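You operate a simulated robot arm through the tools that you are given. There is no shell and no other tool.

Carry out the task below with a simulated robot arm. There is one attempt and no reset: what you move stays moved.

JOB
Print a page at the quality on the note, stand it in the oak rack and switch the printer off.
Fine: it goes into the red slot.

It is judged by the outcome, as a careful person would: the job done as asked, and still so three seconds after it is handed in. It fails if anything else is knocked over, pushed out of place, dropped, spilled or broken.

ROBOT AND FRAMES
A 7-joint arm with a three-finger gripper, fixed in place. Base frame: the origin is at the foot of the arm, x ahead of it, y to its left, z up. Units: mm, degrees, N and s.
Its first joint turns from -166.0 to 166.0 degrees. Payload 2.69 kg.
Tool frame: the origin (TCP) lies between the finger pads and is the grasp point; the fingertips stand 30 mm ahead of it; z points along the fingers, y is the line along which they close. The gripper opens to 128 mm. The gripper's body begins 117 mm behind the TCP.
Orientation is that of the tool frame in the base frame, as [roll, pitch, yaw] about the fixed x, y, z axes, in that order (R = Rz(yaw) Ry(pitch) Rx(roll)). With the fingers straight down and closing along the base's y, the tool's x points along the base's -x, its y along +y and its z along -z.

CONTROLS
- The arm moves only by the tool drive_tool. Its argument "rows" is a list of rows, each an object (a shift or turn left out is 0, a gripper value left out holds the last) with "rot": the turn, a rotation vector about the tool's x, y, z in units of 6 degrees (1.0 is 6 degrees), a list of three; "linear": the shift along the tool's x, y, z in units of 30 mm (1.0 is 30 mm), a list of three; "jaw": the finger opening in mm, from 0 to 128. In form: [{"rot": [ax, ay, az], "linear": [x, y, z], "jaw": jaw}, ...]. A call has 1 to 20 rows; each row shifts and turns the commanded pose from where the row before left it, along the tool's axes as they then stand. A call with a number of a shift or a turn outside -1 to 1 is refused whole. A row lasts 0.2 s, in which the tool goes at most 50 mm and 8.6 degrees; a call with a longer step from one row to the next is refused whole, and so is a gripper value outside its range. A pose out of reach is approached as far as the arm can. The call stops where the force on the tool passes 40 N (or 10 N more than at its start, if that is more) or the arm is blocked; 0.2 s more then pass. Each finger halts on what it meets, pressing with about 33 N; the grip force reading is that of the motor and also rises with nothing between the fingers. The clock runs only during rows and for 0.2 s after the last one: add rows that do not move to give the fingers time. The reply holds the time, the measured pose of the TCP, the force on the tool along the base axes, the opening and the grip force, in the units named above and with some noise, with the torque about the TCP (base axes, N m) and any sound that the robot's microphone picked up.
- Cameras (640 x 400 px; columns grow to the right, rows downward): "scene" is fixed at [400.2, -649.5, 1624.5]; the picture's right is [0.92, -0.39, 0.00], its down [-0.21, -0.51, -0.83] and it looks along [0.32, 0.77, -0.56] (base axes); focal length 329 px, centre (320, 200). "wrist" rides on the gripper at [58, 54, -131] in the tool frame; the picture's right is [-0.68, 0.74, 0.00], its down [-0.62, -0.56, -0.55] and it looks along [-0.40, -0.37, 0.84] (tool axes); focal length 234 px, centre (320, 200). There is no depth. A picture from a camera that has moved, and an enlarged one, comes with that camera's place and axes in the base frame and with its lens.
- grab_frame(camera): a new picture of that camera. It takes no simulated time.
- slide_trunk(by): slides the trunk up (or, below 0, down) by that many mm; the arm rides with it, the base frame stays. It gives what a move gives, with no picture.
- inspect(camera, box): a new picture of the part [left, top, right, bottom] of that camera's present view, enlarged. It takes no simulated time.
- job_done(): hands the job in; it is judged then, once.

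Nothing tells you positions but the pictures and the camera data. Unless the task says otherwise, let go and move clear before handing in.

The tools are called after "Emit:" as a command line: name --argument value ..., lists and objects as JSON in quotes. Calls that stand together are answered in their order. drive_tool: Moves the arm, as the interface text tells. Its arguments: {"type":"object","properties":{"rows":{"type":"array","items":{"type":"object","properties":{"rot":{"type":"array","items":{"type":"number"}},"linear":{"type":"array","items":{"type":"number"}},"jaw":{"type":"number"}}}}},"required":["rows"]} The other tools are called the same way: slide_trunk (by) slides the trunk up or down; grab_frame (camera) takes a picture; inspect (camera, box) takes an enlarged picture of a part of a camera's view; job_done () hands the job in.

At the start:

```text
clock: 0.0
tcp_pos: [634.6, 424.0, 1197.6]
orientation: [-179.9, -0.1, 179.9]
wrist_force: [0.0, -0.3, 0.6]
wrist_torque: [-0.03, -0.01, 0.06]
finger_gap: 128.1
gripper_force: 0.1
trunk travel left (down, up): [-150.0, 200.0]
```

scene: 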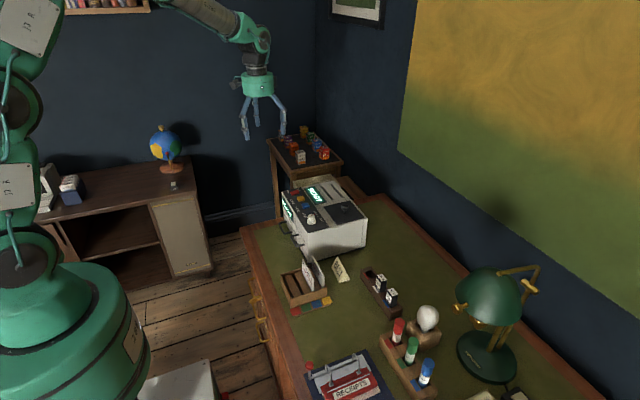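
wrist: 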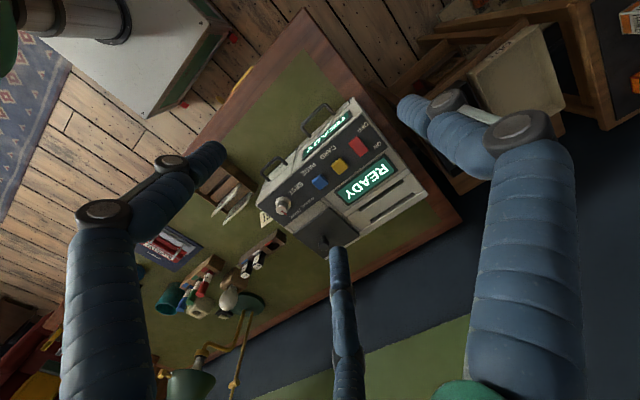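

I see a desk with a printer (its display reads READY), a rack with slots, a note beside it and other items. I'll take enlarged views of the printer, rack and note first.

Emit:
inspect --camera "scene" --box '[260, 170, 380, 260]'

Emit:
inspect --camera "scene" --box '[270, 230, 420, 330]'

Emit:
inspect --camera "wrist" --box '[240, 90, 440, 270]'

Emit:
inspect --camera "wrist" --box '[130, 160, 290, 330]'

```text
4.44 times, centred on (320, 215) of scene
camera zoom: at [400.2, -649.5, 1624.5], right [0.92, -0.39, 0.0], down [-0.21, -0.51, -0.83], along [0.32, 0.77, -0.56], focal length 1461 px, centre (320, 133)
```

zoom: 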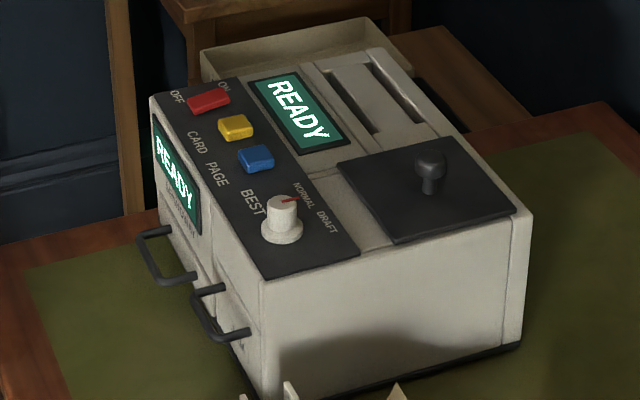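

```text
4.00 times, centred on (345, 280) of scene
camera zoom: at [400.2, -649.5, 1624.5], right [0.92, -0.39, 0.0], down [-0.21, -0.51, -0.83], along [0.32, 0.77, -0.56], focal length 1315 px, centre (220, -120)
```

zoom: 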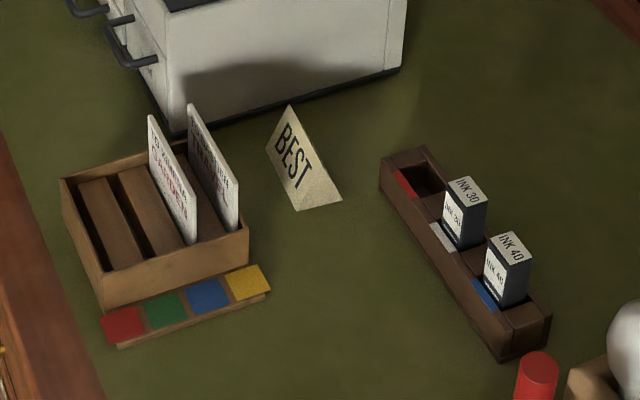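

```text
2.22 times, centred on (340, 180) of wrist
camera zoom: at [576.6, 477.5, 1329.2], right [0.68, 0.74, 0.0], down [0.62, -0.56, 0.55], along [0.4, -0.37, -0.84], focal length 520 px, centre (276, 244)
```

zoom: 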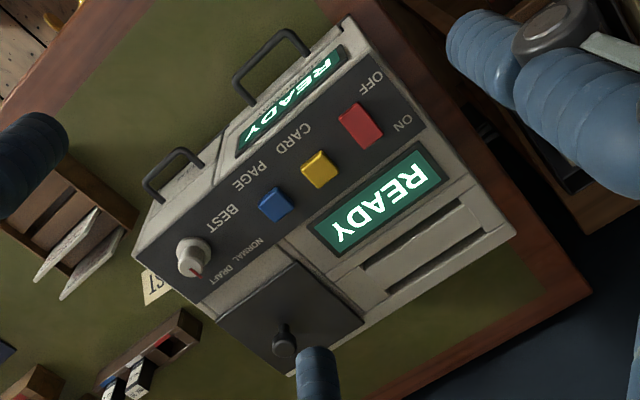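

```text
2.35 times, centred on (210, 245) of wrist
camera zoom: at [576.6, 477.5, 1329.2], right [0.68, 0.74, 0.0], down [0.62, -0.56, 0.55], along [0.4, -0.37, -0.84], focal length 551 px, centre (579, 94)
```

zoom: 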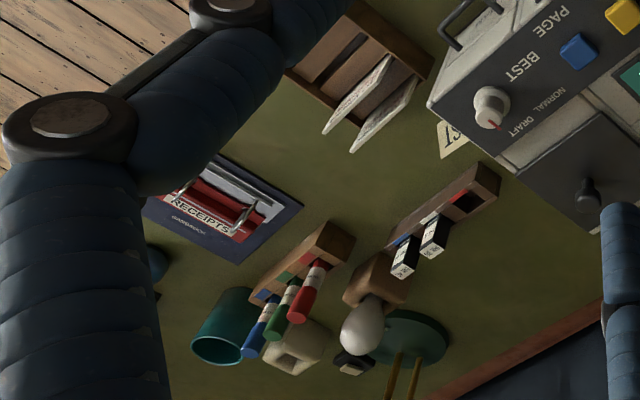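

The note reads BEST. Before moving I'll check the gripper, the rack and the other furniture.

Emit:
inspect --camera "scene" --box '[220, 60, 340, 140]'

Emit:
inspect --camera "scene" --box '[280, 310, 520, 400]'

Emit:
inspect --camera "scene" --box '[230, 110, 390, 210]'

Emit:
inspect --camera "scene" --box '[270, 250, 340, 325]'

```text
5.00 times, centred on (280, 100) of scene
camera zoom: at [400.2, -649.5, 1624.5], right [0.92, -0.39, 0.0], down [-0.21, -0.51, -0.83], along [0.32, 0.77, -0.56], focal length 1644 px, centre (520, 700)
```

zoom: 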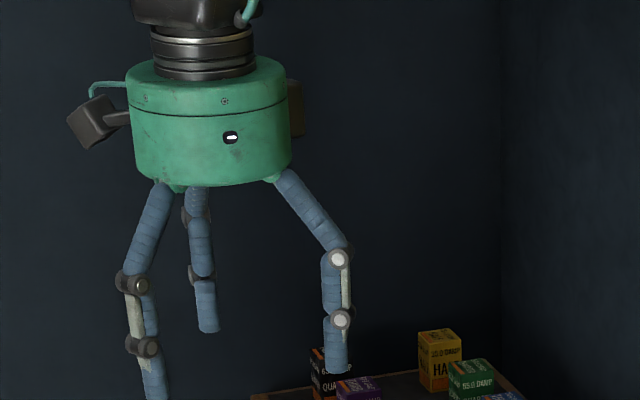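

```text
2.67 times, centred on (400, 355) of scene
camera zoom: at [400.2, -649.5, 1624.5], right [0.92, -0.39, 0.0], down [-0.21, -0.51, -0.83], along [0.32, 0.77, -0.56], focal length 877 px, centre (107, -213)
```

zoom: 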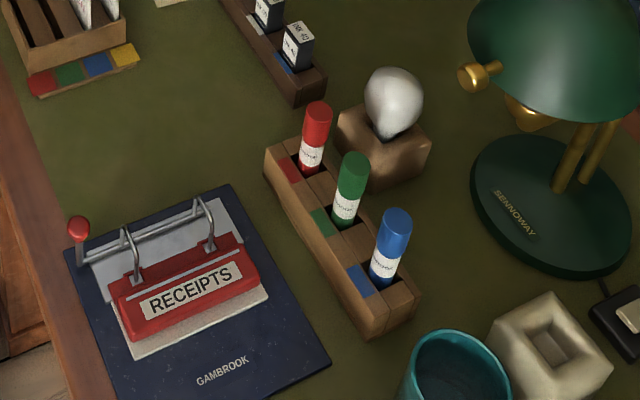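

```text
4.00 times, centred on (310, 160) of scene
camera zoom: at [400.2, -649.5, 1624.5], right [0.92, -0.39, 0.0], down [-0.21, -0.51, -0.83], along [0.32, 0.77, -0.56], focal length 1315 px, centre (360, 360)
```

zoom: 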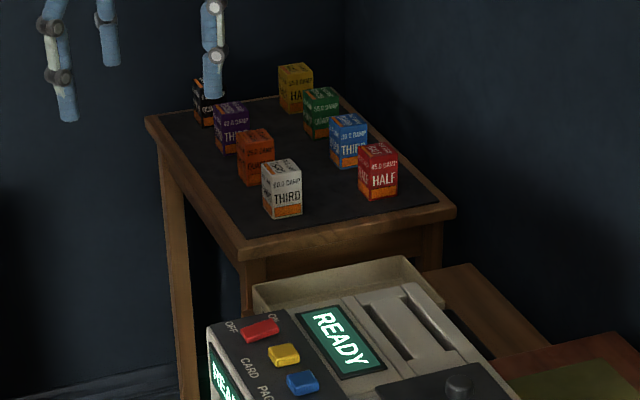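

```text
5.33 times, centred on (305, 288) of scene
camera zoom: at [400.2, -649.5, 1624.5], right [0.92, -0.39, 0.0], down [-0.21, -0.51, -0.83], along [0.32, 0.77, -0.56], focal length 1754 px, centre (400, -267)
```

zoom: 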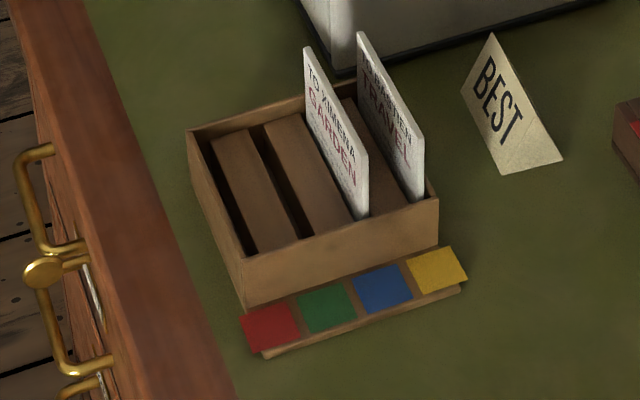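

The hand in the picture shows three splayed fingers, so I'll close it in free air to see how it really moves.

Emit:
drive_tool --rows '[{"jaw": 0}, {"jaw": 0}, {"jaw": 0}, {"jaw": 0}]'

Emit:
inspect --camera "scene" --box '[220, 60, 340, 140]'

Emit:
grab_frame --camera "wrist"

```text
clock: 1.0
tcp_pos: [633.7, 424.8, 1197.7]
orientation: [-180.0, 0.0, -180.0]
wrist_force: [-0.5, -0.1, 0.0]
wrist_torque: [0.01, 0.02, -0.01]
finger_gap: 2.1
gripper_force: 31.4
trunk travel left (down, up): [-150.0, 200.0]
```

```text
5.00 times, centred on (280, 100) of scene
camera zoom: at [400.2, -649.5, 1624.5], right [0.92, -0.39, 0.0], down [-0.21, -0.51, -0.83], along [0.32, 0.77, -0.56], focal length 1644 px, centre (520, 700)
```

zoom: 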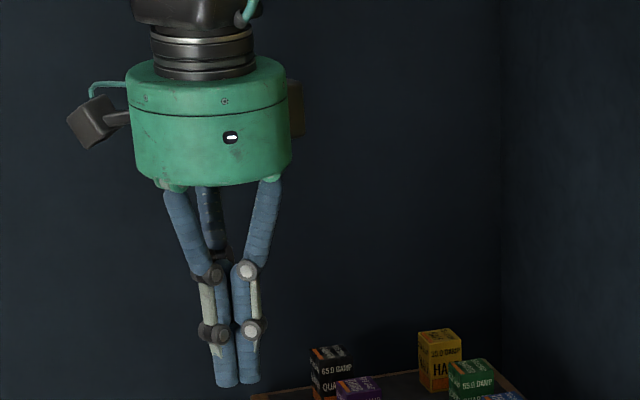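

```text
taken
camera wrist: at [576.6, 477.5, 1329.2], right [0.68, 0.74, 0.0], down [0.62, -0.56, 0.55], along [0.4, -0.37, -0.84], focal length 234 px, centre (320, 200)
```

wrist: 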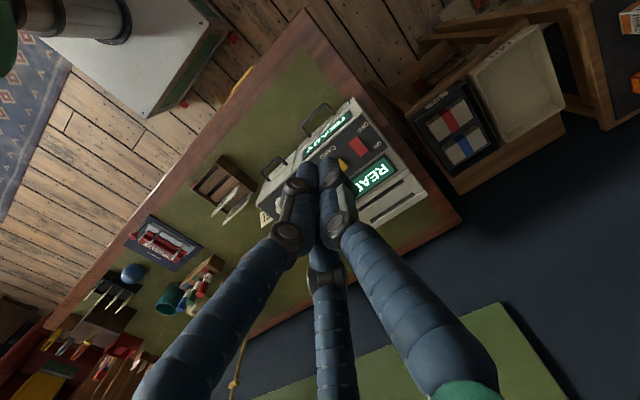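

The fingers do converge on the TCP line. A supply tray has also come into view beside the printer, so I'll look at that and the printer more closely.

Emit:
inspect --camera "wrist" --box '[380, 20, 580, 200]'

Emit:
inspect --camera "wrist" --box '[180, 90, 340, 240]'

Emit:
inspect --camera "wrist" --box '[20, 220, 260, 400]'

```text
2.22 times, centred on (480, 110) of wrist
camera zoom: at [576.6, 477.5, 1329.2], right [0.68, 0.74, 0.0], down [0.62, -0.56, 0.55], along [0.4, -0.37, -0.84], focal length 520 px, centre (-36, 400)
```

zoom: 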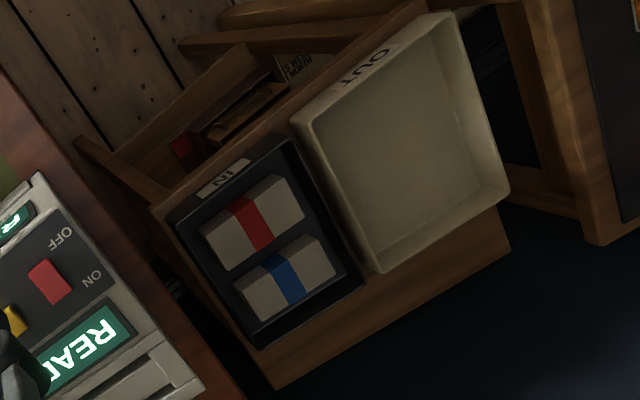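

```text
2.67 times, centred on (260, 165) of wrist
camera zoom: at [576.6, 477.5, 1329.2], right [0.68, 0.74, 0.0], down [0.62, -0.56, 0.55], along [0.4, -0.37, -0.84], focal length 624 px, centre (480, 293)
```

zoom: 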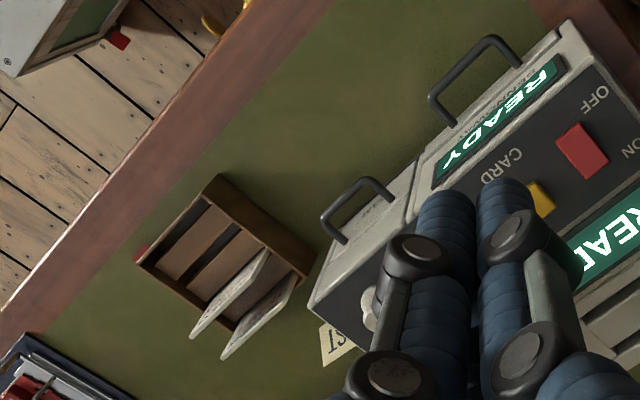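

```text
2.22 times, centred on (140, 310) of wrist
camera zoom: at [576.6, 477.5, 1329.2], right [0.68, 0.74, 0.0], down [0.62, -0.56, 0.55], along [0.4, -0.37, -0.84], focal length 520 px, centre (720, -44)
```

zoom: 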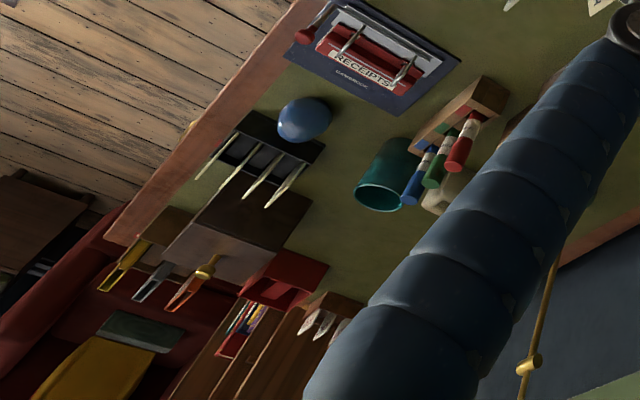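

The IN tray holds two reams and the OUT tray is empty. I'll open the gripper and move the camera close over the dial to read its setting.

Emit:
drive_tool --rows '[{"linear": [-0.11, -0.98, 1.0], "jaw": 128}, {"linear": [-0.11, -0.98, 1.0]}, {"linear": [-0.11, -0.98, 1.0]}, {"linear": [-0.11, -0.98, 1.0]}, {}]'

Emit:
grab_frame --camera "wrist"

```text
clock: 2.2
tcp_pos: [645.6, 305.5, 1074.3]
orientation: [-180.0, 0.1, -179.8]
wrist_force: [0.8, -0.8, -0.1]
wrist_torque: [0.04, 0.05, -0.01]
finger_gap: 128.0
gripper_force: 0.0
trunk travel left (down, up): [-150.0, 200.0]
```

```text
taken
camera wrist: at [587.6, 358.0, 1205.1], right [0.68, 0.74, 0.0], down [0.62, -0.57, 0.55], along [0.4, -0.37, -0.84], focal length 234 px, centre (320, 200)
```

wrist: 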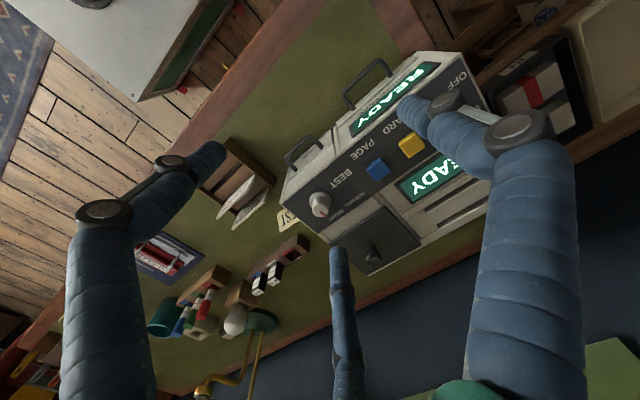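

Emit:
inspect --camera "wrist" --box '[280, 150, 380, 230]'

Emit:
inspect --camera "wrist" --box '[270, 50, 470, 190]'

Emit:
inspect --camera "wrist" --box '[190, 130, 320, 240]'

Emit:
inspect --camera "scene" --box '[290, 185, 340, 230]'

```text
5.00 times, centred on (330, 190) of wrist
camera zoom: at [587.6, 358.0, 1205.1], right [0.68, 0.74, 0.0], down [0.62, -0.57, 0.55], along [0.4, -0.37, -0.84], focal length 1171 px, centre (270, 250)
```

zoom: 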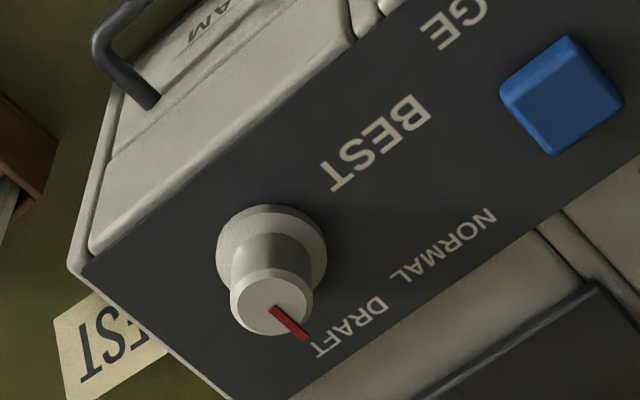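

```text
2.86 times, centred on (370, 120) of wrist
camera zoom: at [587.6, 358.0, 1205.1], right [0.68, 0.74, 0.0], down [0.62, -0.57, 0.55], along [0.4, -0.37, -0.84], focal length 669 px, centre (177, 429)
```

zoom: 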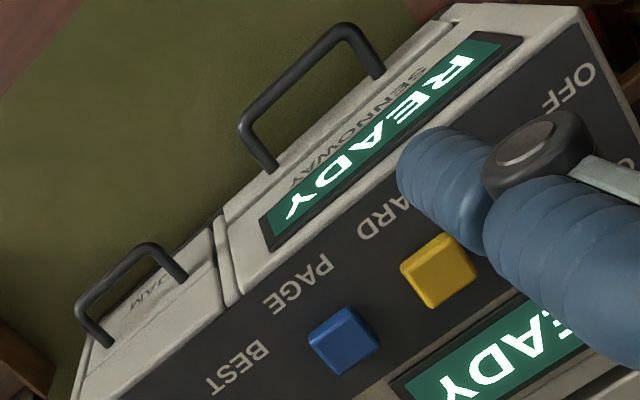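

```text
3.64 times, centred on (255, 185) of wrist
camera zoom: at [587.6, 358.0, 1205.1], right [0.68, 0.74, 0.0], down [0.62, -0.57, 0.55], along [0.4, -0.37, -0.84], focal length 852 px, centre (556, 254)
```

zoom: 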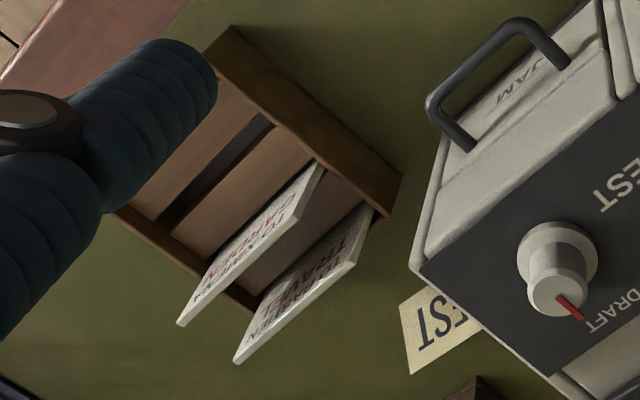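

```text
8.89 times, centred on (315, 208) of scene
camera zoom: at [400.2, -649.5, 1624.5], right [0.92, -0.39, 0.0], down [-0.21, -0.51, -0.83], along [0.32, 0.77, -0.56], focal length 2923 px, centre (364, 133)
```

zoom: 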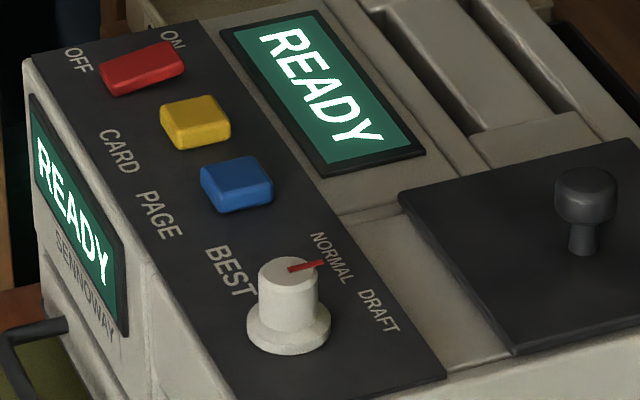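

The dial sits at (732, 225) with its top near z=929, points to DRAFT (toward +x), and BEST is 90° counter-clockwise of that. I'll move above it with a narrower opening and try the turn in free air first.

Emit:
drive_tool --rows '[{"linear": [-0.72, -0.67, 0.6], "jaw": 60}, {"linear": [-0.72, -0.67, 0.6]}, {"linear": [-0.72, -0.67, 0.6]}, {"linear": [-0.72, -0.67, 0.6]}, {}, {}]'

Emit:
drive_tool --rows '[{"rot": [0, 0, -1]}, {"rot": [0, 0, -1]}, {"rot": [0, 0, -1]}, {"rot": [0, 0, -1]}, {"rot": [0, 0, -1]}, {"rot": [0, 0, -1]}, {"rot": [0, 0, -1]}, {"rot": [0, 0, -1]}, {"rot": [0, 0, -1]}, {"rot": [0, 0, -1]}, {"rot": [0, 0, -1]}, {"rot": [0, 0, -1]}, {"rot": [0, 0, -1]}, {"rot": [0, 0, -1]}, {"rot": [0, 0, -1]}, {}]'

Emit:
grab_frame --camera "wrist"

Emit:
grab_frame --camera "scene"

```text
clock: 3.6
tcp_pos: [732.7, 225.5, 1004.2]
orientation: [180.0, 0.0, -180.0]
wrist_force: [-0.6, -0.5, 1.0]
wrist_torque: [0.02, -0.03, -0.02]
finger_gap: 60.0
gripper_force: 0.1
trunk travel left (down, up): [-150.0, 200.0]
```

```text
clock: 7.0
tcp_pos: [733.2, 227.1, 1007.0]
orientation: [-180.0, 0.0, -90.0]
wrist_force: [0.3, -1.0, -0.2]
wrist_torque: [0.0, 0.01, -0.01]
finger_gap: 60.0
gripper_force: 0.1
trunk travel left (down, up): [-150.0, 200.0]
```

```text
taken
camera wrist: at [680.7, 167.5, 1137.6], right [-0.74, 0.68, 0.0], down [0.56, 0.62, 0.55], along [0.37, 0.4, -0.84], focal length 234 px, centre (320, 200)
```

wrist: 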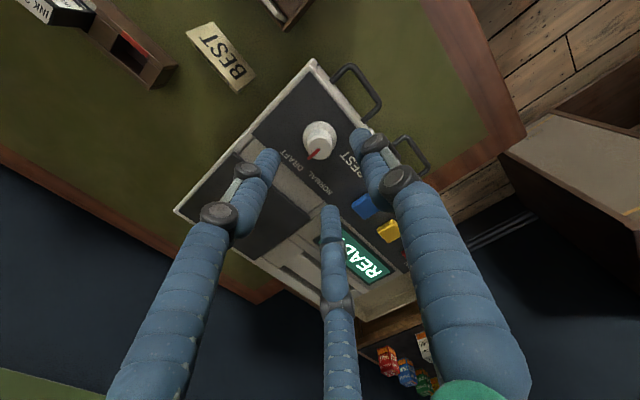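

```text
taken
```

scene: 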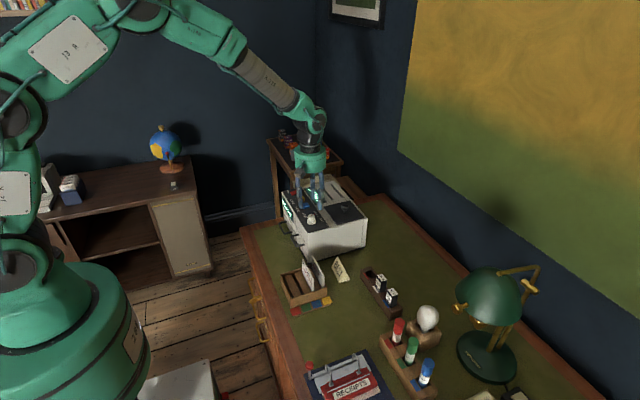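

The full turn is reachable. I'll check how well the knob lines up under the tool.

Emit:
inspect --camera "wrist" --box '[270, 100, 370, 180]'

Emit:
inspect --camera "scene" --box '[285, 150, 345, 240]'

```text
5.00 times, centred on (320, 140) of wrist
camera zoom: at [680.7, 167.5, 1137.6], right [-0.74, 0.68, 0.0], down [0.56, 0.62, 0.55], along [0.37, 0.4, -0.84], focal length 1171 px, centre (320, 500)
```

zoom: 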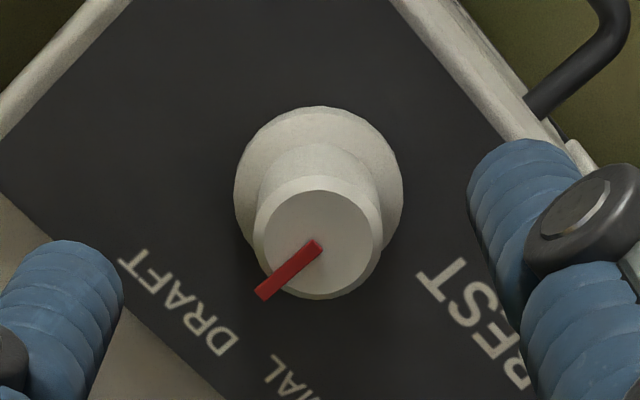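

```text
4.44 times, centred on (315, 195) of scene
camera zoom: at [400.2, -649.5, 1624.5], right [0.92, -0.39, 0.0], down [-0.21, -0.51, -0.83], along [0.32, 0.77, -0.56], focal length 1461 px, centre (342, 222)
```

zoom: 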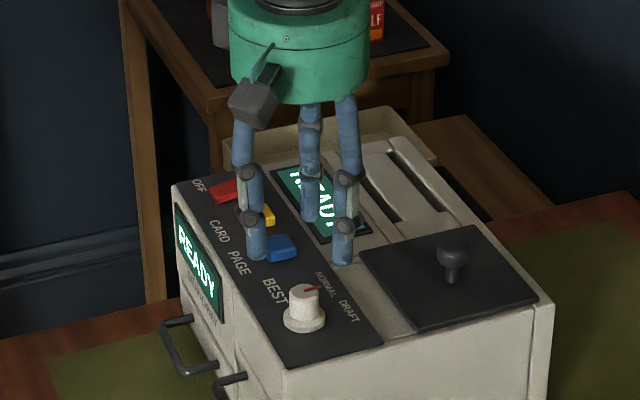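

The knob centre is confirmed at about (734, 225). I'll turn back, lower the fingers around the knob and grip it.

Emit:
drive_tool --rows '[{"rot": [0, 0, 1]}, {"rot": [0, 0, 1]}, {"rot": [0, 0, 1]}, {"rot": [0, 0, 1]}, {"rot": [0, 0, 1]}, {"rot": [0, 0, 1]}, {"rot": [0, 0, 1]}, {"rot": [0, 0, 1]}, {"rot": [0, 0, 1]}, {"rot": [0, 0, 1]}, {"rot": [0, 0, 1]}, {"rot": [0, 0, 1]}, {"rot": [0, 0, 1]}, {"rot": [0, 0, 1]}, {"rot": [0, 0, 1]}, {}]'

Emit:
drive_tool --rows '[{"linear": [0, 0, 0.6]}, {"linear": [0, 0, 0.6]}, {"linear": [0, 0, 0.5]}, {"linear": [0, 0, 0.3]}, {}, {}]'

Emit:
inspect --camera "wrist" --box '[230, 80, 430, 240]'

Emit:
inspect --camera "scene" --box '[285, 170, 345, 240]'

```text
clock: 10.4
tcp_pos: [734.6, 226.2, 1005.5]
orientation: [180.0, 0.0, 180.0]
wrist_force: [-0.9, 0.2, 0.0]
wrist_torque: [-0.01, 0.02, -0.02]
finger_gap: 60.0
gripper_force: 0.0
trunk travel left (down, up): [-150.0, 200.0]
```

```text
clock: 11.8
tcp_pos: [735.5, 224.8, 943.8]
orientation: [-180.0, 0.0, -180.0]
wrist_force: [0.3, 0.8, 0.9]
wrist_torque: [0.02, 0.01, -0.04]
finger_gap: 60.1
gripper_force: 0.1
trunk travel left (down, up): [-150.0, 200.0]
```

```text
2.50 times, centred on (330, 160) of wrist
camera zoom: at [677.2, 278.1, 1076.1], right [0.68, 0.74, 0.0], down [0.62, -0.56, 0.55], along [0.4, -0.37, -0.84], focal length 585 px, centre (295, 300)
```

zoom: 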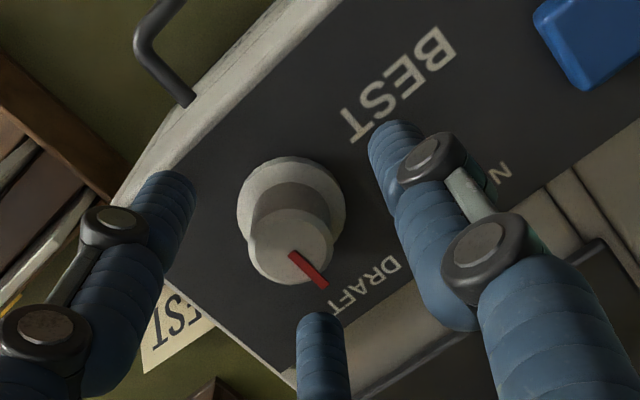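

```text
5.71 times, centred on (315, 205) of scene
camera zoom: at [400.2, -649.5, 1624.5], right [0.92, -0.39, 0.0], down [-0.21, -0.51, -0.83], along [0.32, 0.77, -0.56], focal length 1879 px, centre (349, 171)
```

zoom: 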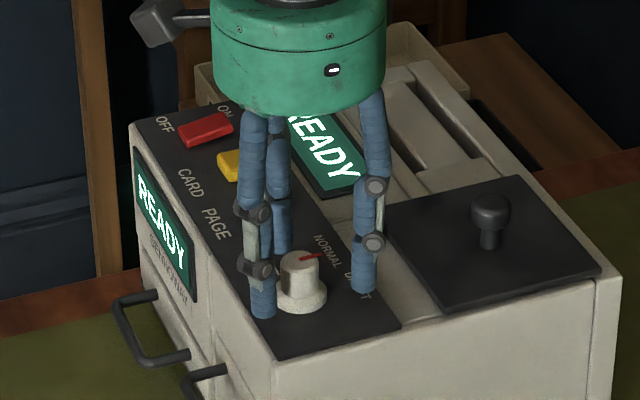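

The fingers straddle the knob, so I'll lower 5 mm more and close.

Emit:
drive_tool --rows '[{"linear": [0, 0, 0.17]}, {}, {"jaw": 15}, {"jaw": 15}, {"jaw": 15}]'

Emit:
inspect --camera "wrist" --box '[230, 80, 430, 240]'

```text
clock: 13.0
tcp_pos: [733.7, 224.9, 939.9]
orientation: [180.0, -0.1, 179.9]
wrist_force: [-18.7, -8.7, 14.6]
wrist_torque: [-0.49, 1.08, 0.03]
finger_gap: 23.5
gripper_force: 45.0
trunk travel left (down, up): [-150.0, 200.0]
```

```text
2.50 times, centred on (330, 160) of wrist
camera zoom: at [675.4, 278.6, 1072.3], right [0.68, 0.74, 0.0], down [0.62, -0.56, 0.55], along [0.4, -0.37, -0.84], focal length 585 px, centre (295, 300)
```

zoom: 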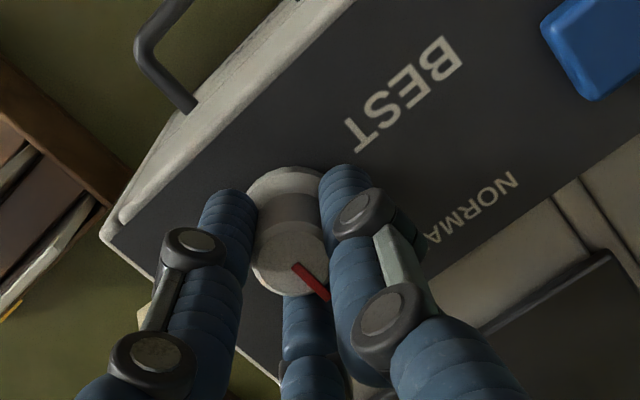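

It has gripped at a 23.5 mm gap with some side load, so I'll ease the commanded pose slightly before turning.

Emit:
drive_tool --rows '[{"linear": [0.06, -0.02, -0.05]}, {}]'

```text
clock: 13.6
tcp_pos: [733.5, 224.9, 941.2]
orientation: [180.0, 0.1, -180.0]
wrist_force: [-4.1, -5.5, -7.0]
wrist_torque: [0.12, -0.51, 0.02]
finger_gap: 23.3
gripper_force: 45.5
trunk travel left (down, up): [-150.0, 200.0]
```

The load is lower now. I'll turn 30° counter-clockwise first and check that the knob follows.

Emit:
drive_tool --rows '[{"rot": [0, 0, -1]}, {"rot": [0, 0, -1]}, {"rot": [0, 0, -1]}, {"rot": [0, 0, -1]}, {"rot": [0, 0, -1]}, {}]'

Emit:
inspect --camera "wrist" --box '[230, 80, 430, 240]'

Emit:
inspect --camera "scene" --box '[285, 180, 345, 240]'

```text
clock: 15.0
tcp_pos: [733.2, 225.3, 940.8]
orientation: [179.9, -0.2, -149.9]
wrist_force: [-1.7, -3.3, -28.4]
wrist_torque: [0.02, -0.05, -0.01]
finger_gap: 23.1
gripper_force: 45.0
trunk travel left (down, up): [-150.0, 200.0]
```

```text
2.50 times, centred on (330, 160) of wrist
camera zoom: at [656.5, 242.2, 1072.5], right [0.22, 0.98, 0.0], down [0.82, -0.18, 0.55], along [0.53, -0.12, -0.84], focal length 585 px, centre (295, 300)
```

zoom: 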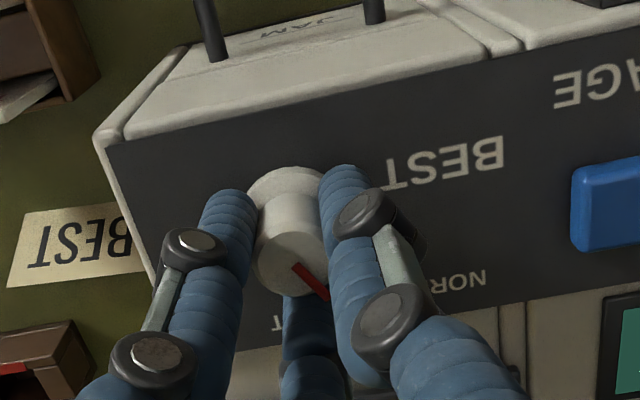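

```text
6.67 times, centred on (315, 210) of scene
camera zoom: at [400.2, -649.5, 1624.5], right [0.92, -0.39, 0.0], down [-0.21, -0.51, -0.83], along [0.32, 0.77, -0.56], focal length 2192 px, centre (353, 133)
```

zoom: 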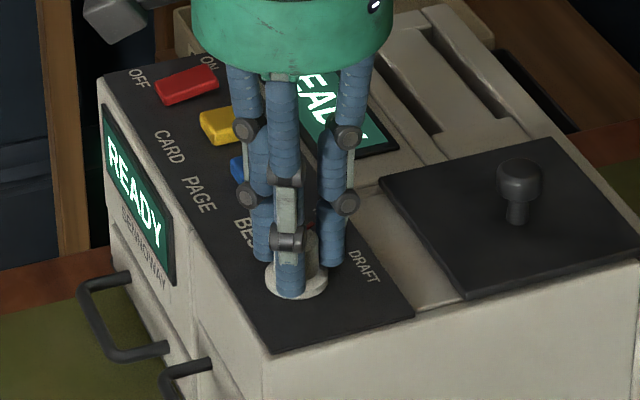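

The knob follows. I'll lower 1 mm to relieve the upward pull and finish the remaining 60°.

Emit:
drive_tool --rows '[{"linear": [0, 0, 0.06]}, {"rot": [0, 0, -1]}, {"rot": [0, 0, -1]}, {"rot": [0, 0, -1]}, {"rot": [0, 0, -1]}, {"rot": [0, 0, -1]}, {"rot": [0, 0, -1]}, {"rot": [0, 0, -1]}, {"rot": [0, 0, -1]}, {"rot": [0, 0, -1]}, {"rot": [0, 0, -1]}, {}]'

Emit:
inspect --camera "wrist" --box '[230, 80, 430, 240]'

```text
clock: 17.6
tcp_pos: [732.6, 225.4, 941.6]
orientation: [-179.9, 0.0, -89.8]
wrist_force: [-2.2, -21.4, 7.1]
wrist_torque: [-0.6, 0.26, -0.01]
finger_gap: 23.2
gripper_force: 45.5
trunk travel left (down, up): [-150.0, 200.0]
```

```text
2.50 times, centred on (330, 160) of wrist
camera zoom: at [679.8, 166.2, 1072.4], right [-0.74, 0.68, 0.0], down [0.56, 0.62, 0.55], along [0.37, 0.41, -0.84], focal length 585 px, centre (295, 300)
```

zoom: 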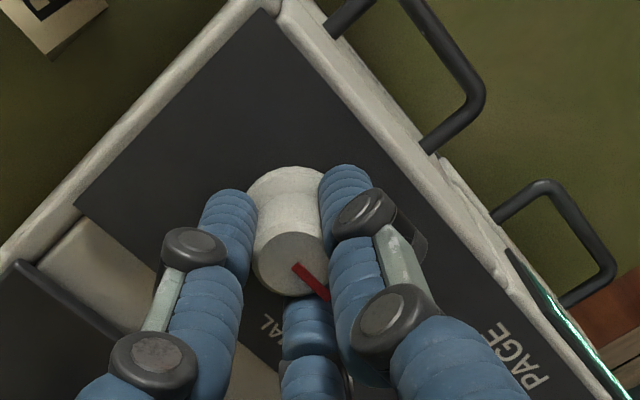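

The turn is complete. I'll release, rise straight up and check the pointer.

Emit:
drive_tool --rows '[{"jaw": 60}, {"jaw": 60}, {"linear": [0, 0, -0.6]}, {"linear": [0, 0, -1]}, {"linear": [0, 0, -1]}, {}]'

Emit:
inspect --camera "wrist" --box '[270, 80, 430, 220]'

Emit:
inspect --camera "scene" --box '[285, 180, 345, 240]'

```text
clock: 19.0
tcp_pos: [733.0, 224.8, 1019.1]
orientation: [179.9, -0.1, -90.1]
wrist_force: [-1.6, 0.1, 1.5]
wrist_torque: [0.01, 0.01, -0.05]
finger_gap: 60.2
gripper_force: 0.0
trunk travel left (down, up): [-150.0, 200.0]
```

```text
2.86 times, centred on (350, 150) of wrist
camera zoom: at [680.1, 165.1, 1150.5], right [-0.74, 0.68, 0.0], down [0.57, 0.62, 0.55], along [0.37, 0.4, -0.84], focal length 669 px, centre (234, 343)
```

zoom: 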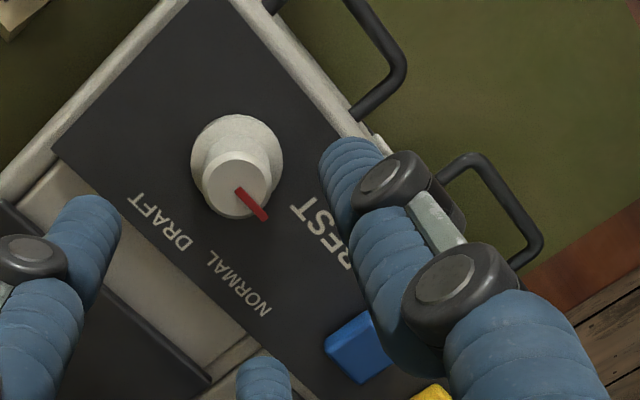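

```text
6.67 times, centred on (315, 210) of scene
camera zoom: at [400.2, -649.5, 1624.5], right [0.92, -0.39, 0.0], down [-0.21, -0.51, -0.83], along [0.32, 0.77, -0.56], focal length 2192 px, centre (353, 133)
```

zoom: 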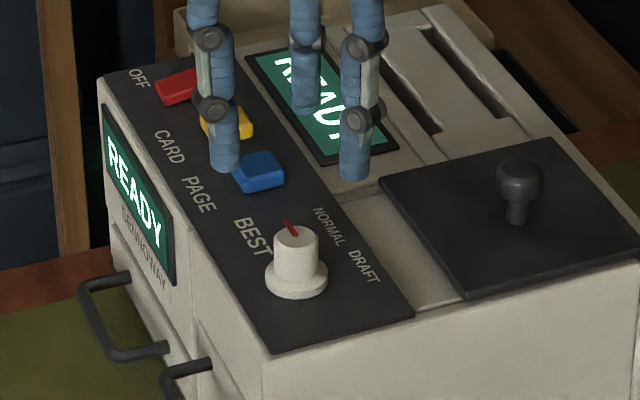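

The pointer is now on BEST. Next I'll close the fingers, move over the blue PAGE button and look before pressing.

Emit:
drive_tool --rows '[{"linear": [-1, -0.12, 0], "jaw": 0}, {"linear": [-1, -0.12, 0]}, {"linear": [-1, -0.12, 0]}, {"linear": [-0.2, 0, 0.8]}, {"linear": [0, 0, 0.8]}, {}, {}]'

Emit:
inspect --camera "wrist" --box '[240, 60, 460, 220]'

Emit:
inspect --camera "scene" --box '[285, 170, 345, 230]'

```text
clock: 20.6
tcp_pos: [744.2, 321.9, 970.3]
orientation: [180.0, 0.1, -90.1]
wrist_force: [-0.3, 0.3, 0.6]
wrist_torque: [0.02, 0.03, -0.01]
finger_gap: 2.3
gripper_force: 32.1
trunk travel left (down, up): [-150.0, 200.0]
```

```text
2.50 times, centred on (350, 140) of wrist
camera zoom: at [691.6, 264.2, 1102.2], right [-0.74, 0.68, 0.0], down [0.57, 0.62, 0.55], along [0.37, 0.4, -0.84], focal length 585 px, centre (245, 350)
```

zoom: 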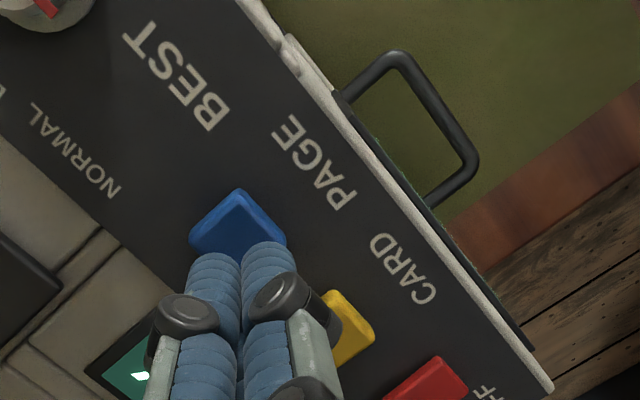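

```text
6.67 times, centred on (315, 200) of scene
camera zoom: at [400.2, -649.5, 1624.5], right [0.92, -0.39, 0.0], down [-0.21, -0.51, -0.83], along [0.32, 0.77, -0.56], focal length 2192 px, centre (353, 200)
```

zoom: 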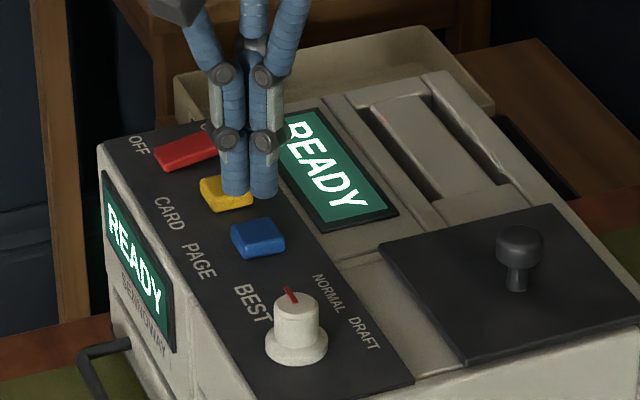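

The fingers are lined up with the blue button to within about 4 mm. I'll press in small steps while watching the force.

Emit:
drive_tool --rows '[{"linear": [0.13, 0, 0.5]}, {"linear": [0, 0, 0.33]}, {"linear": [0, 0, 0.1]}, {"linear": [0, 0, 0.07]}, {"linear": [0, 0, 0.07]}, {}]'

Emit:
inspect --camera "scene" --box '[285, 170, 345, 230]'

```text
clock: 22.0
tcp_pos: [743.2, 319.0, 938.1]
orientation: [180.0, 0.0, -90.0]
wrist_force: [0.5, 0.2, 2.1]
wrist_torque: [0.03, -0.02, 0.02]
finger_gap: 2.3
gripper_force: 31.0
trunk travel left (down, up): [-150.0, 200.0]
heard: click
```

```text
6.67 times, centred on (315, 200) of scene
camera zoom: at [400.2, -649.5, 1624.5], right [0.92, -0.39, 0.0], down [-0.21, -0.51, -0.83], along [0.32, 0.77, -0.56], focal length 2192 px, centre (353, 200)
```

zoom: 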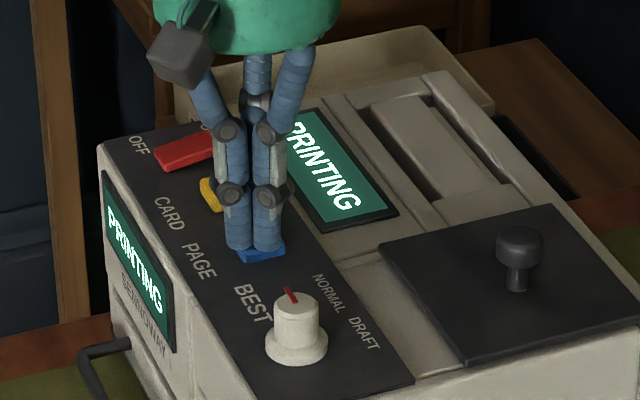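

It clicked and the display now says PRINTING. I'll rise, back away toward the robot and wait.

Emit:
drive_tool --rows '[{"linear": [0, 0, -1]}, {"linear": [0, 0, -1]}, {"linear": [0, 1, -1]}, {"linear": [0, 1, -1]}, {"linear": [0, 1, -0.5]}, {"linear": [0, 1, 0]}, {}, {}, {}, {}]'

Emit:
inspect --camera "scene" --box '[260, 160, 380, 240]'

Emit:
grab_frame --camera "wrist"

```text
clock: 24.2
tcp_pos: [619.5, 318.2, 1073.1]
orientation: [180.0, 0.0, -90.0]
wrist_force: [-0.3, -0.5, 0.9]
wrist_torque: [0.02, -0.01, -0.01]
finger_gap: 1.9
gripper_force: 31.7
trunk travel left (down, up): [-150.0, 200.0]
```

```text
5.00 times, centred on (320, 200) of scene
camera zoom: at [400.2, -649.5, 1624.5], right [0.92, -0.39, 0.0], down [-0.21, -0.51, -0.83], along [0.32, 0.77, -0.56], focal length 1644 px, centre (320, 200)
```

zoom: 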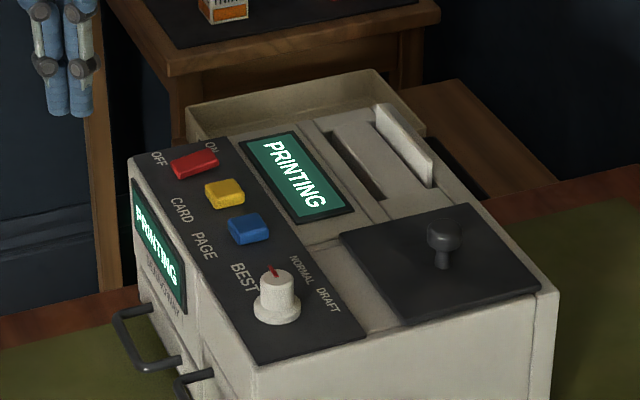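

```text
taken
camera wrist: at [567.0, 259.9, 1204.2], right [-0.74, 0.68, 0.0], down [0.57, 0.62, 0.55], along [0.37, 0.4, -0.84], focal length 234 px, centre (320, 200)
```

wrist: 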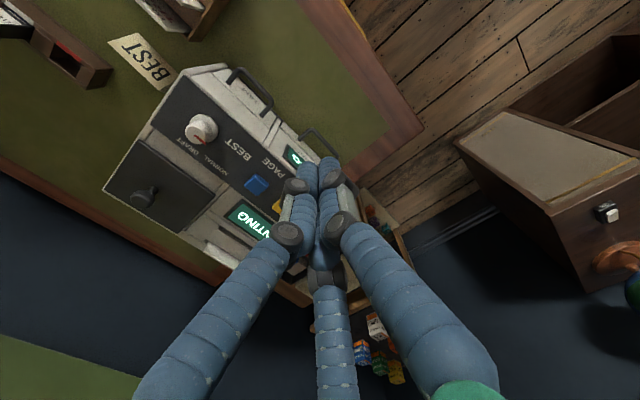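

A page is rising from the rear slot. I'll wait for it to finish.

Emit:
drive_tool --rows '[{"jaw": 60}, {}, {}, {}, {}, {}, {}, {}, {}, {}, {}, {}, {}, {}, {}]'

Emit:
inspect --camera "scene" --box '[260, 160, 380, 240]'

Emit:
grab_frame --camera "wrist"

```text
clock: 27.4
tcp_pos: [620.7, 319.1, 1072.2]
orientation: [-180.0, -0.1, -90.1]
wrist_force: [0.0, 0.3, 0.8]
wrist_torque: [0.0, 0.01, -0.01]
finger_gap: 60.1
gripper_force: 0.1
trunk travel left (down, up): [-150.0, 200.0]
```

```text
5.00 times, centred on (320, 200) of scene
camera zoom: at [400.2, -649.5, 1624.5], right [0.92, -0.39, 0.0], down [-0.21, -0.51, -0.83], along [0.32, 0.77, -0.56], focal length 1644 px, centre (320, 200)
```

zoom: 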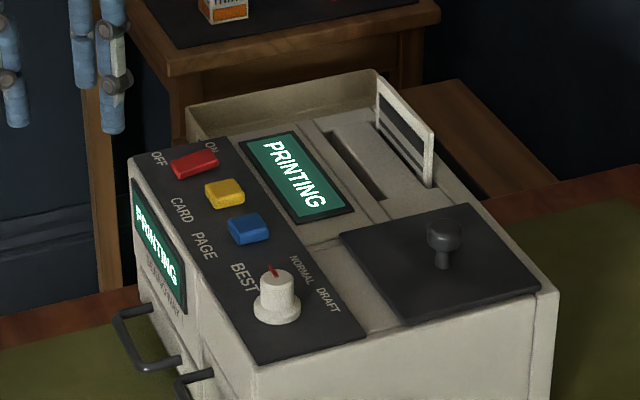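

```text
taken
camera wrist: at [567.1, 259.9, 1204.1], right [-0.74, 0.68, 0.0], down [0.57, 0.62, 0.55], along [0.37, 0.4, -0.84], focal length 234 px, centre (320, 200)
```

wrist: 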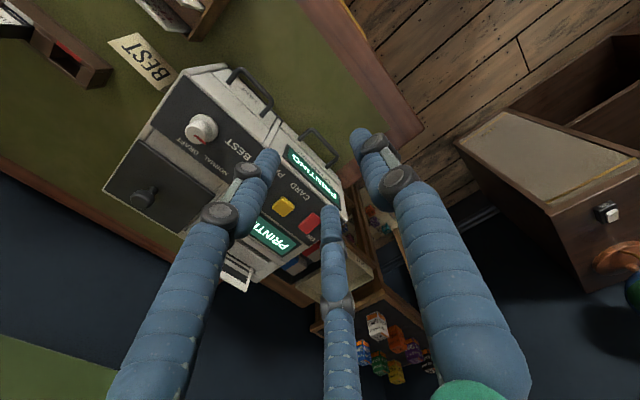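

Still printing, so I'll wait a while longer.

Emit:
drive_tool --rows '[{}, {}, {}, {}, {}, {}, {}, {}, {}, {}, {}, {}, {}, {}, {}, {}, {}, {}, {}, {}]'

Emit:
inspect --camera "scene" --box '[260, 160, 380, 240]'

```text
clock: 31.6
tcp_pos: [620.5, 318.6, 1072.6]
orientation: [-180.0, -0.1, -90.0]
wrist_force: [0.0, -0.6, -1.0]
wrist_torque: [-0.03, -0.03, 0.01]
finger_gap: 60.0
gripper_force: 0.1
trunk travel left (down, up): [-150.0, 200.0]
```

```text
5.00 times, centred on (320, 200) of scene
camera zoom: at [400.2, -649.5, 1624.5], right [0.92, -0.39, 0.0], down [-0.21, -0.51, -0.83], along [0.32, 0.77, -0.56], focal length 1644 px, centre (320, 200)
```

zoom: 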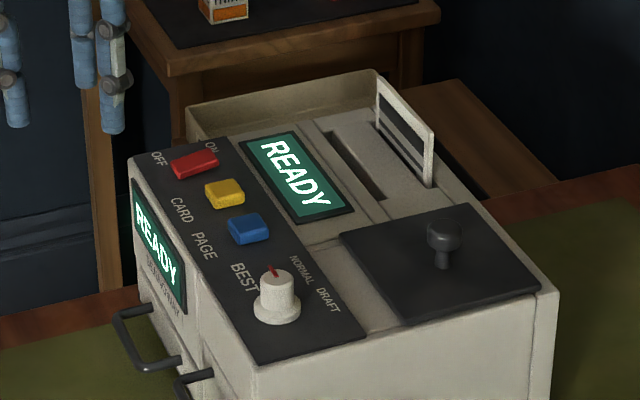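

The display says READY and the page is standing in the rear slot. I'll check the page and locate it.

Emit:
inspect --camera "scene" --box '[325, 170, 355, 205]'

Emit:
drive_tool --rows '[{"linear": [0, -1, 0], "jaw": 128}, {"linear": [0, -1, 0]}, {"linear": [0, -1, 0]}, {"linear": [0, -1, 0]}, {"linear": [0, -1, 0]}, {}]'

Emit:
grab_frame --camera "wrist"

```text
11.43 times, centred on (340, 188) of scene
camera zoom: at [400.2, -649.5, 1624.5], right [0.92, -0.39, 0.0], down [-0.21, -0.51, -0.83], along [0.32, 0.77, -0.56], focal length 3758 px, centre (91, 343)
```

zoom: 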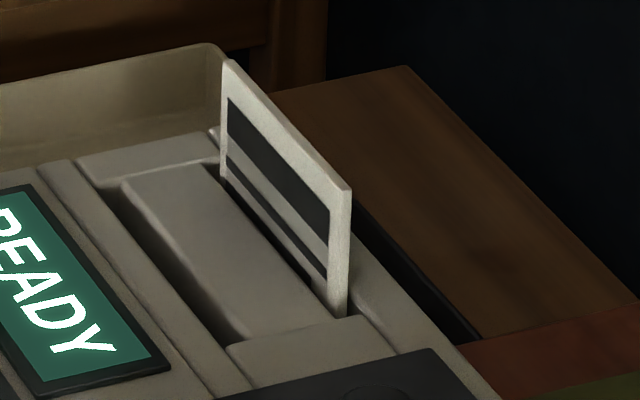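

```text
clock: 33.0
tcp_pos: [773.5, 314.8, 1071.3]
orientation: [179.8, 0.0, -90.0]
wrist_force: [-0.2, -0.1, -1.2]
wrist_torque: [-0.02, 0.03, 0.03]
finger_gap: 128.1
gripper_force: 0.2
trunk travel left (down, up): [-150.0, 200.0]
```

```text
taken
camera wrist: at [719.8, 256.9, 1203.8], right [-0.74, 0.68, 0.0], down [0.57, 0.62, 0.55], along [0.37, 0.4, -0.84], focal length 234 px, centre (320, 200)
```

wrist: 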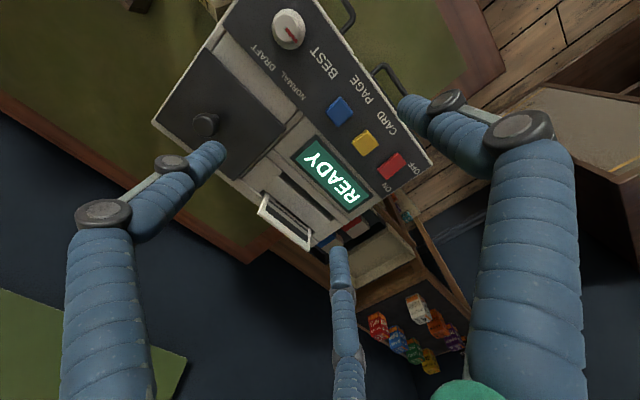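

Emit:
inspect --camera "wrist" --box '[240, 170, 340, 260]'

```text
4.44 times, centred on (290, 215) of wrist
camera zoom: at [719.8, 256.9, 1203.8], right [-0.74, 0.68, 0.0], down [0.57, 0.62, 0.55], along [0.37, 0.4, -0.84], focal length 1041 px, centre (453, 133)
```

zoom: 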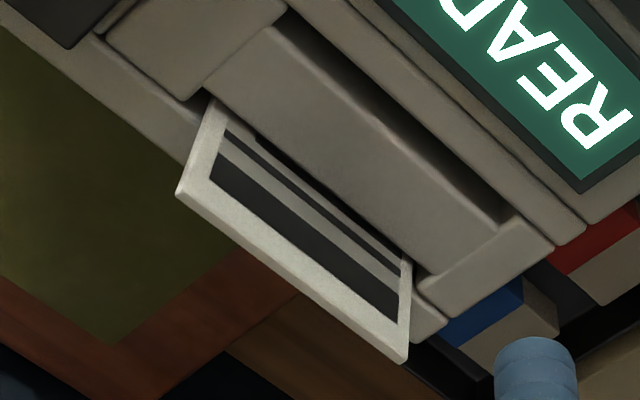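

The page top runs from (910, 339) to (910, 441) at z≈942 with its face toward x, and about 54 mm stands clear of the slot. That is near the reach limit, so I'll try a pose above it first.

Emit:
drive_tool --rows '[{"linear": [-0.5, -0.91, 0.4], "jaw": 60}, {"linear": [-0.5, -0.91, 0.4]}, {"linear": [-0.5, -0.91, 0.4]}, {"linear": [-0.5, -0.91, 0.4]}, {"linear": [-0.5, -0.91, 0.4]}, {}, {}]'

Emit:
grab_frame --camera "wrist"

Emit:
grab_frame --camera "scene"

```text
clock: 34.6
tcp_pos: [911.7, 390.5, 1016.4]
orientation: [179.9, -0.1, -90.0]
wrist_force: [0.3, -0.2, 0.0]
wrist_torque: [0.0, -0.01, 0.0]
finger_gap: 60.2
gripper_force: 0.2
trunk travel left (down, up): [-150.0, 200.0]
```

```text
taken
camera wrist: at [859.1, 331.6, 1148.0], right [-0.74, 0.68, 0.0], down [0.56, 0.62, 0.55], along [0.37, 0.4, -0.84], focal length 234 px, centre (320, 200)
```

wrist: 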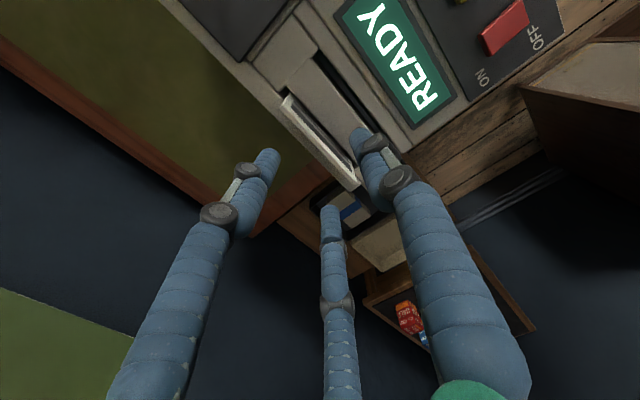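

```text
taken
```

scene: 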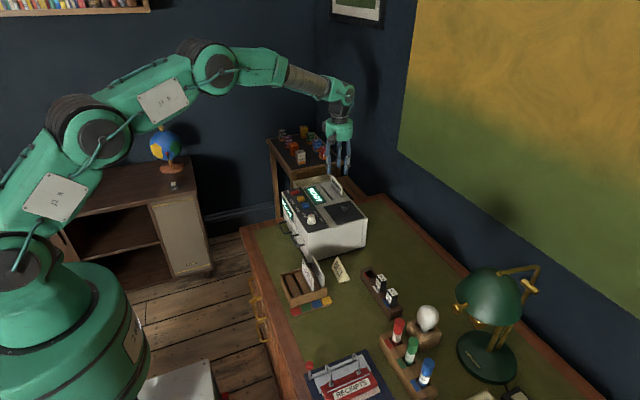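

It's reachable. I'll refine the page position from this close view.

Emit:
inspect --camera "wrist" --box '[260, 70, 400, 220]'

```text
2.67 times, centred on (330, 145) of wrist
camera zoom: at [859.1, 331.6, 1148.0], right [-0.74, 0.68, 0.0], down [0.56, 0.62, 0.55], along [0.37, 0.4, -0.84], focal length 624 px, centre (293, 347)
```

zoom: 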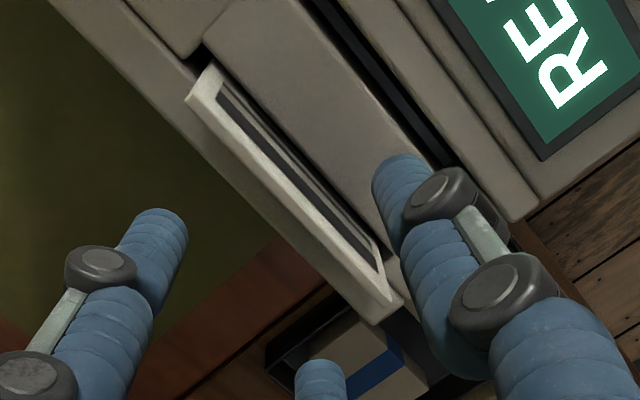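

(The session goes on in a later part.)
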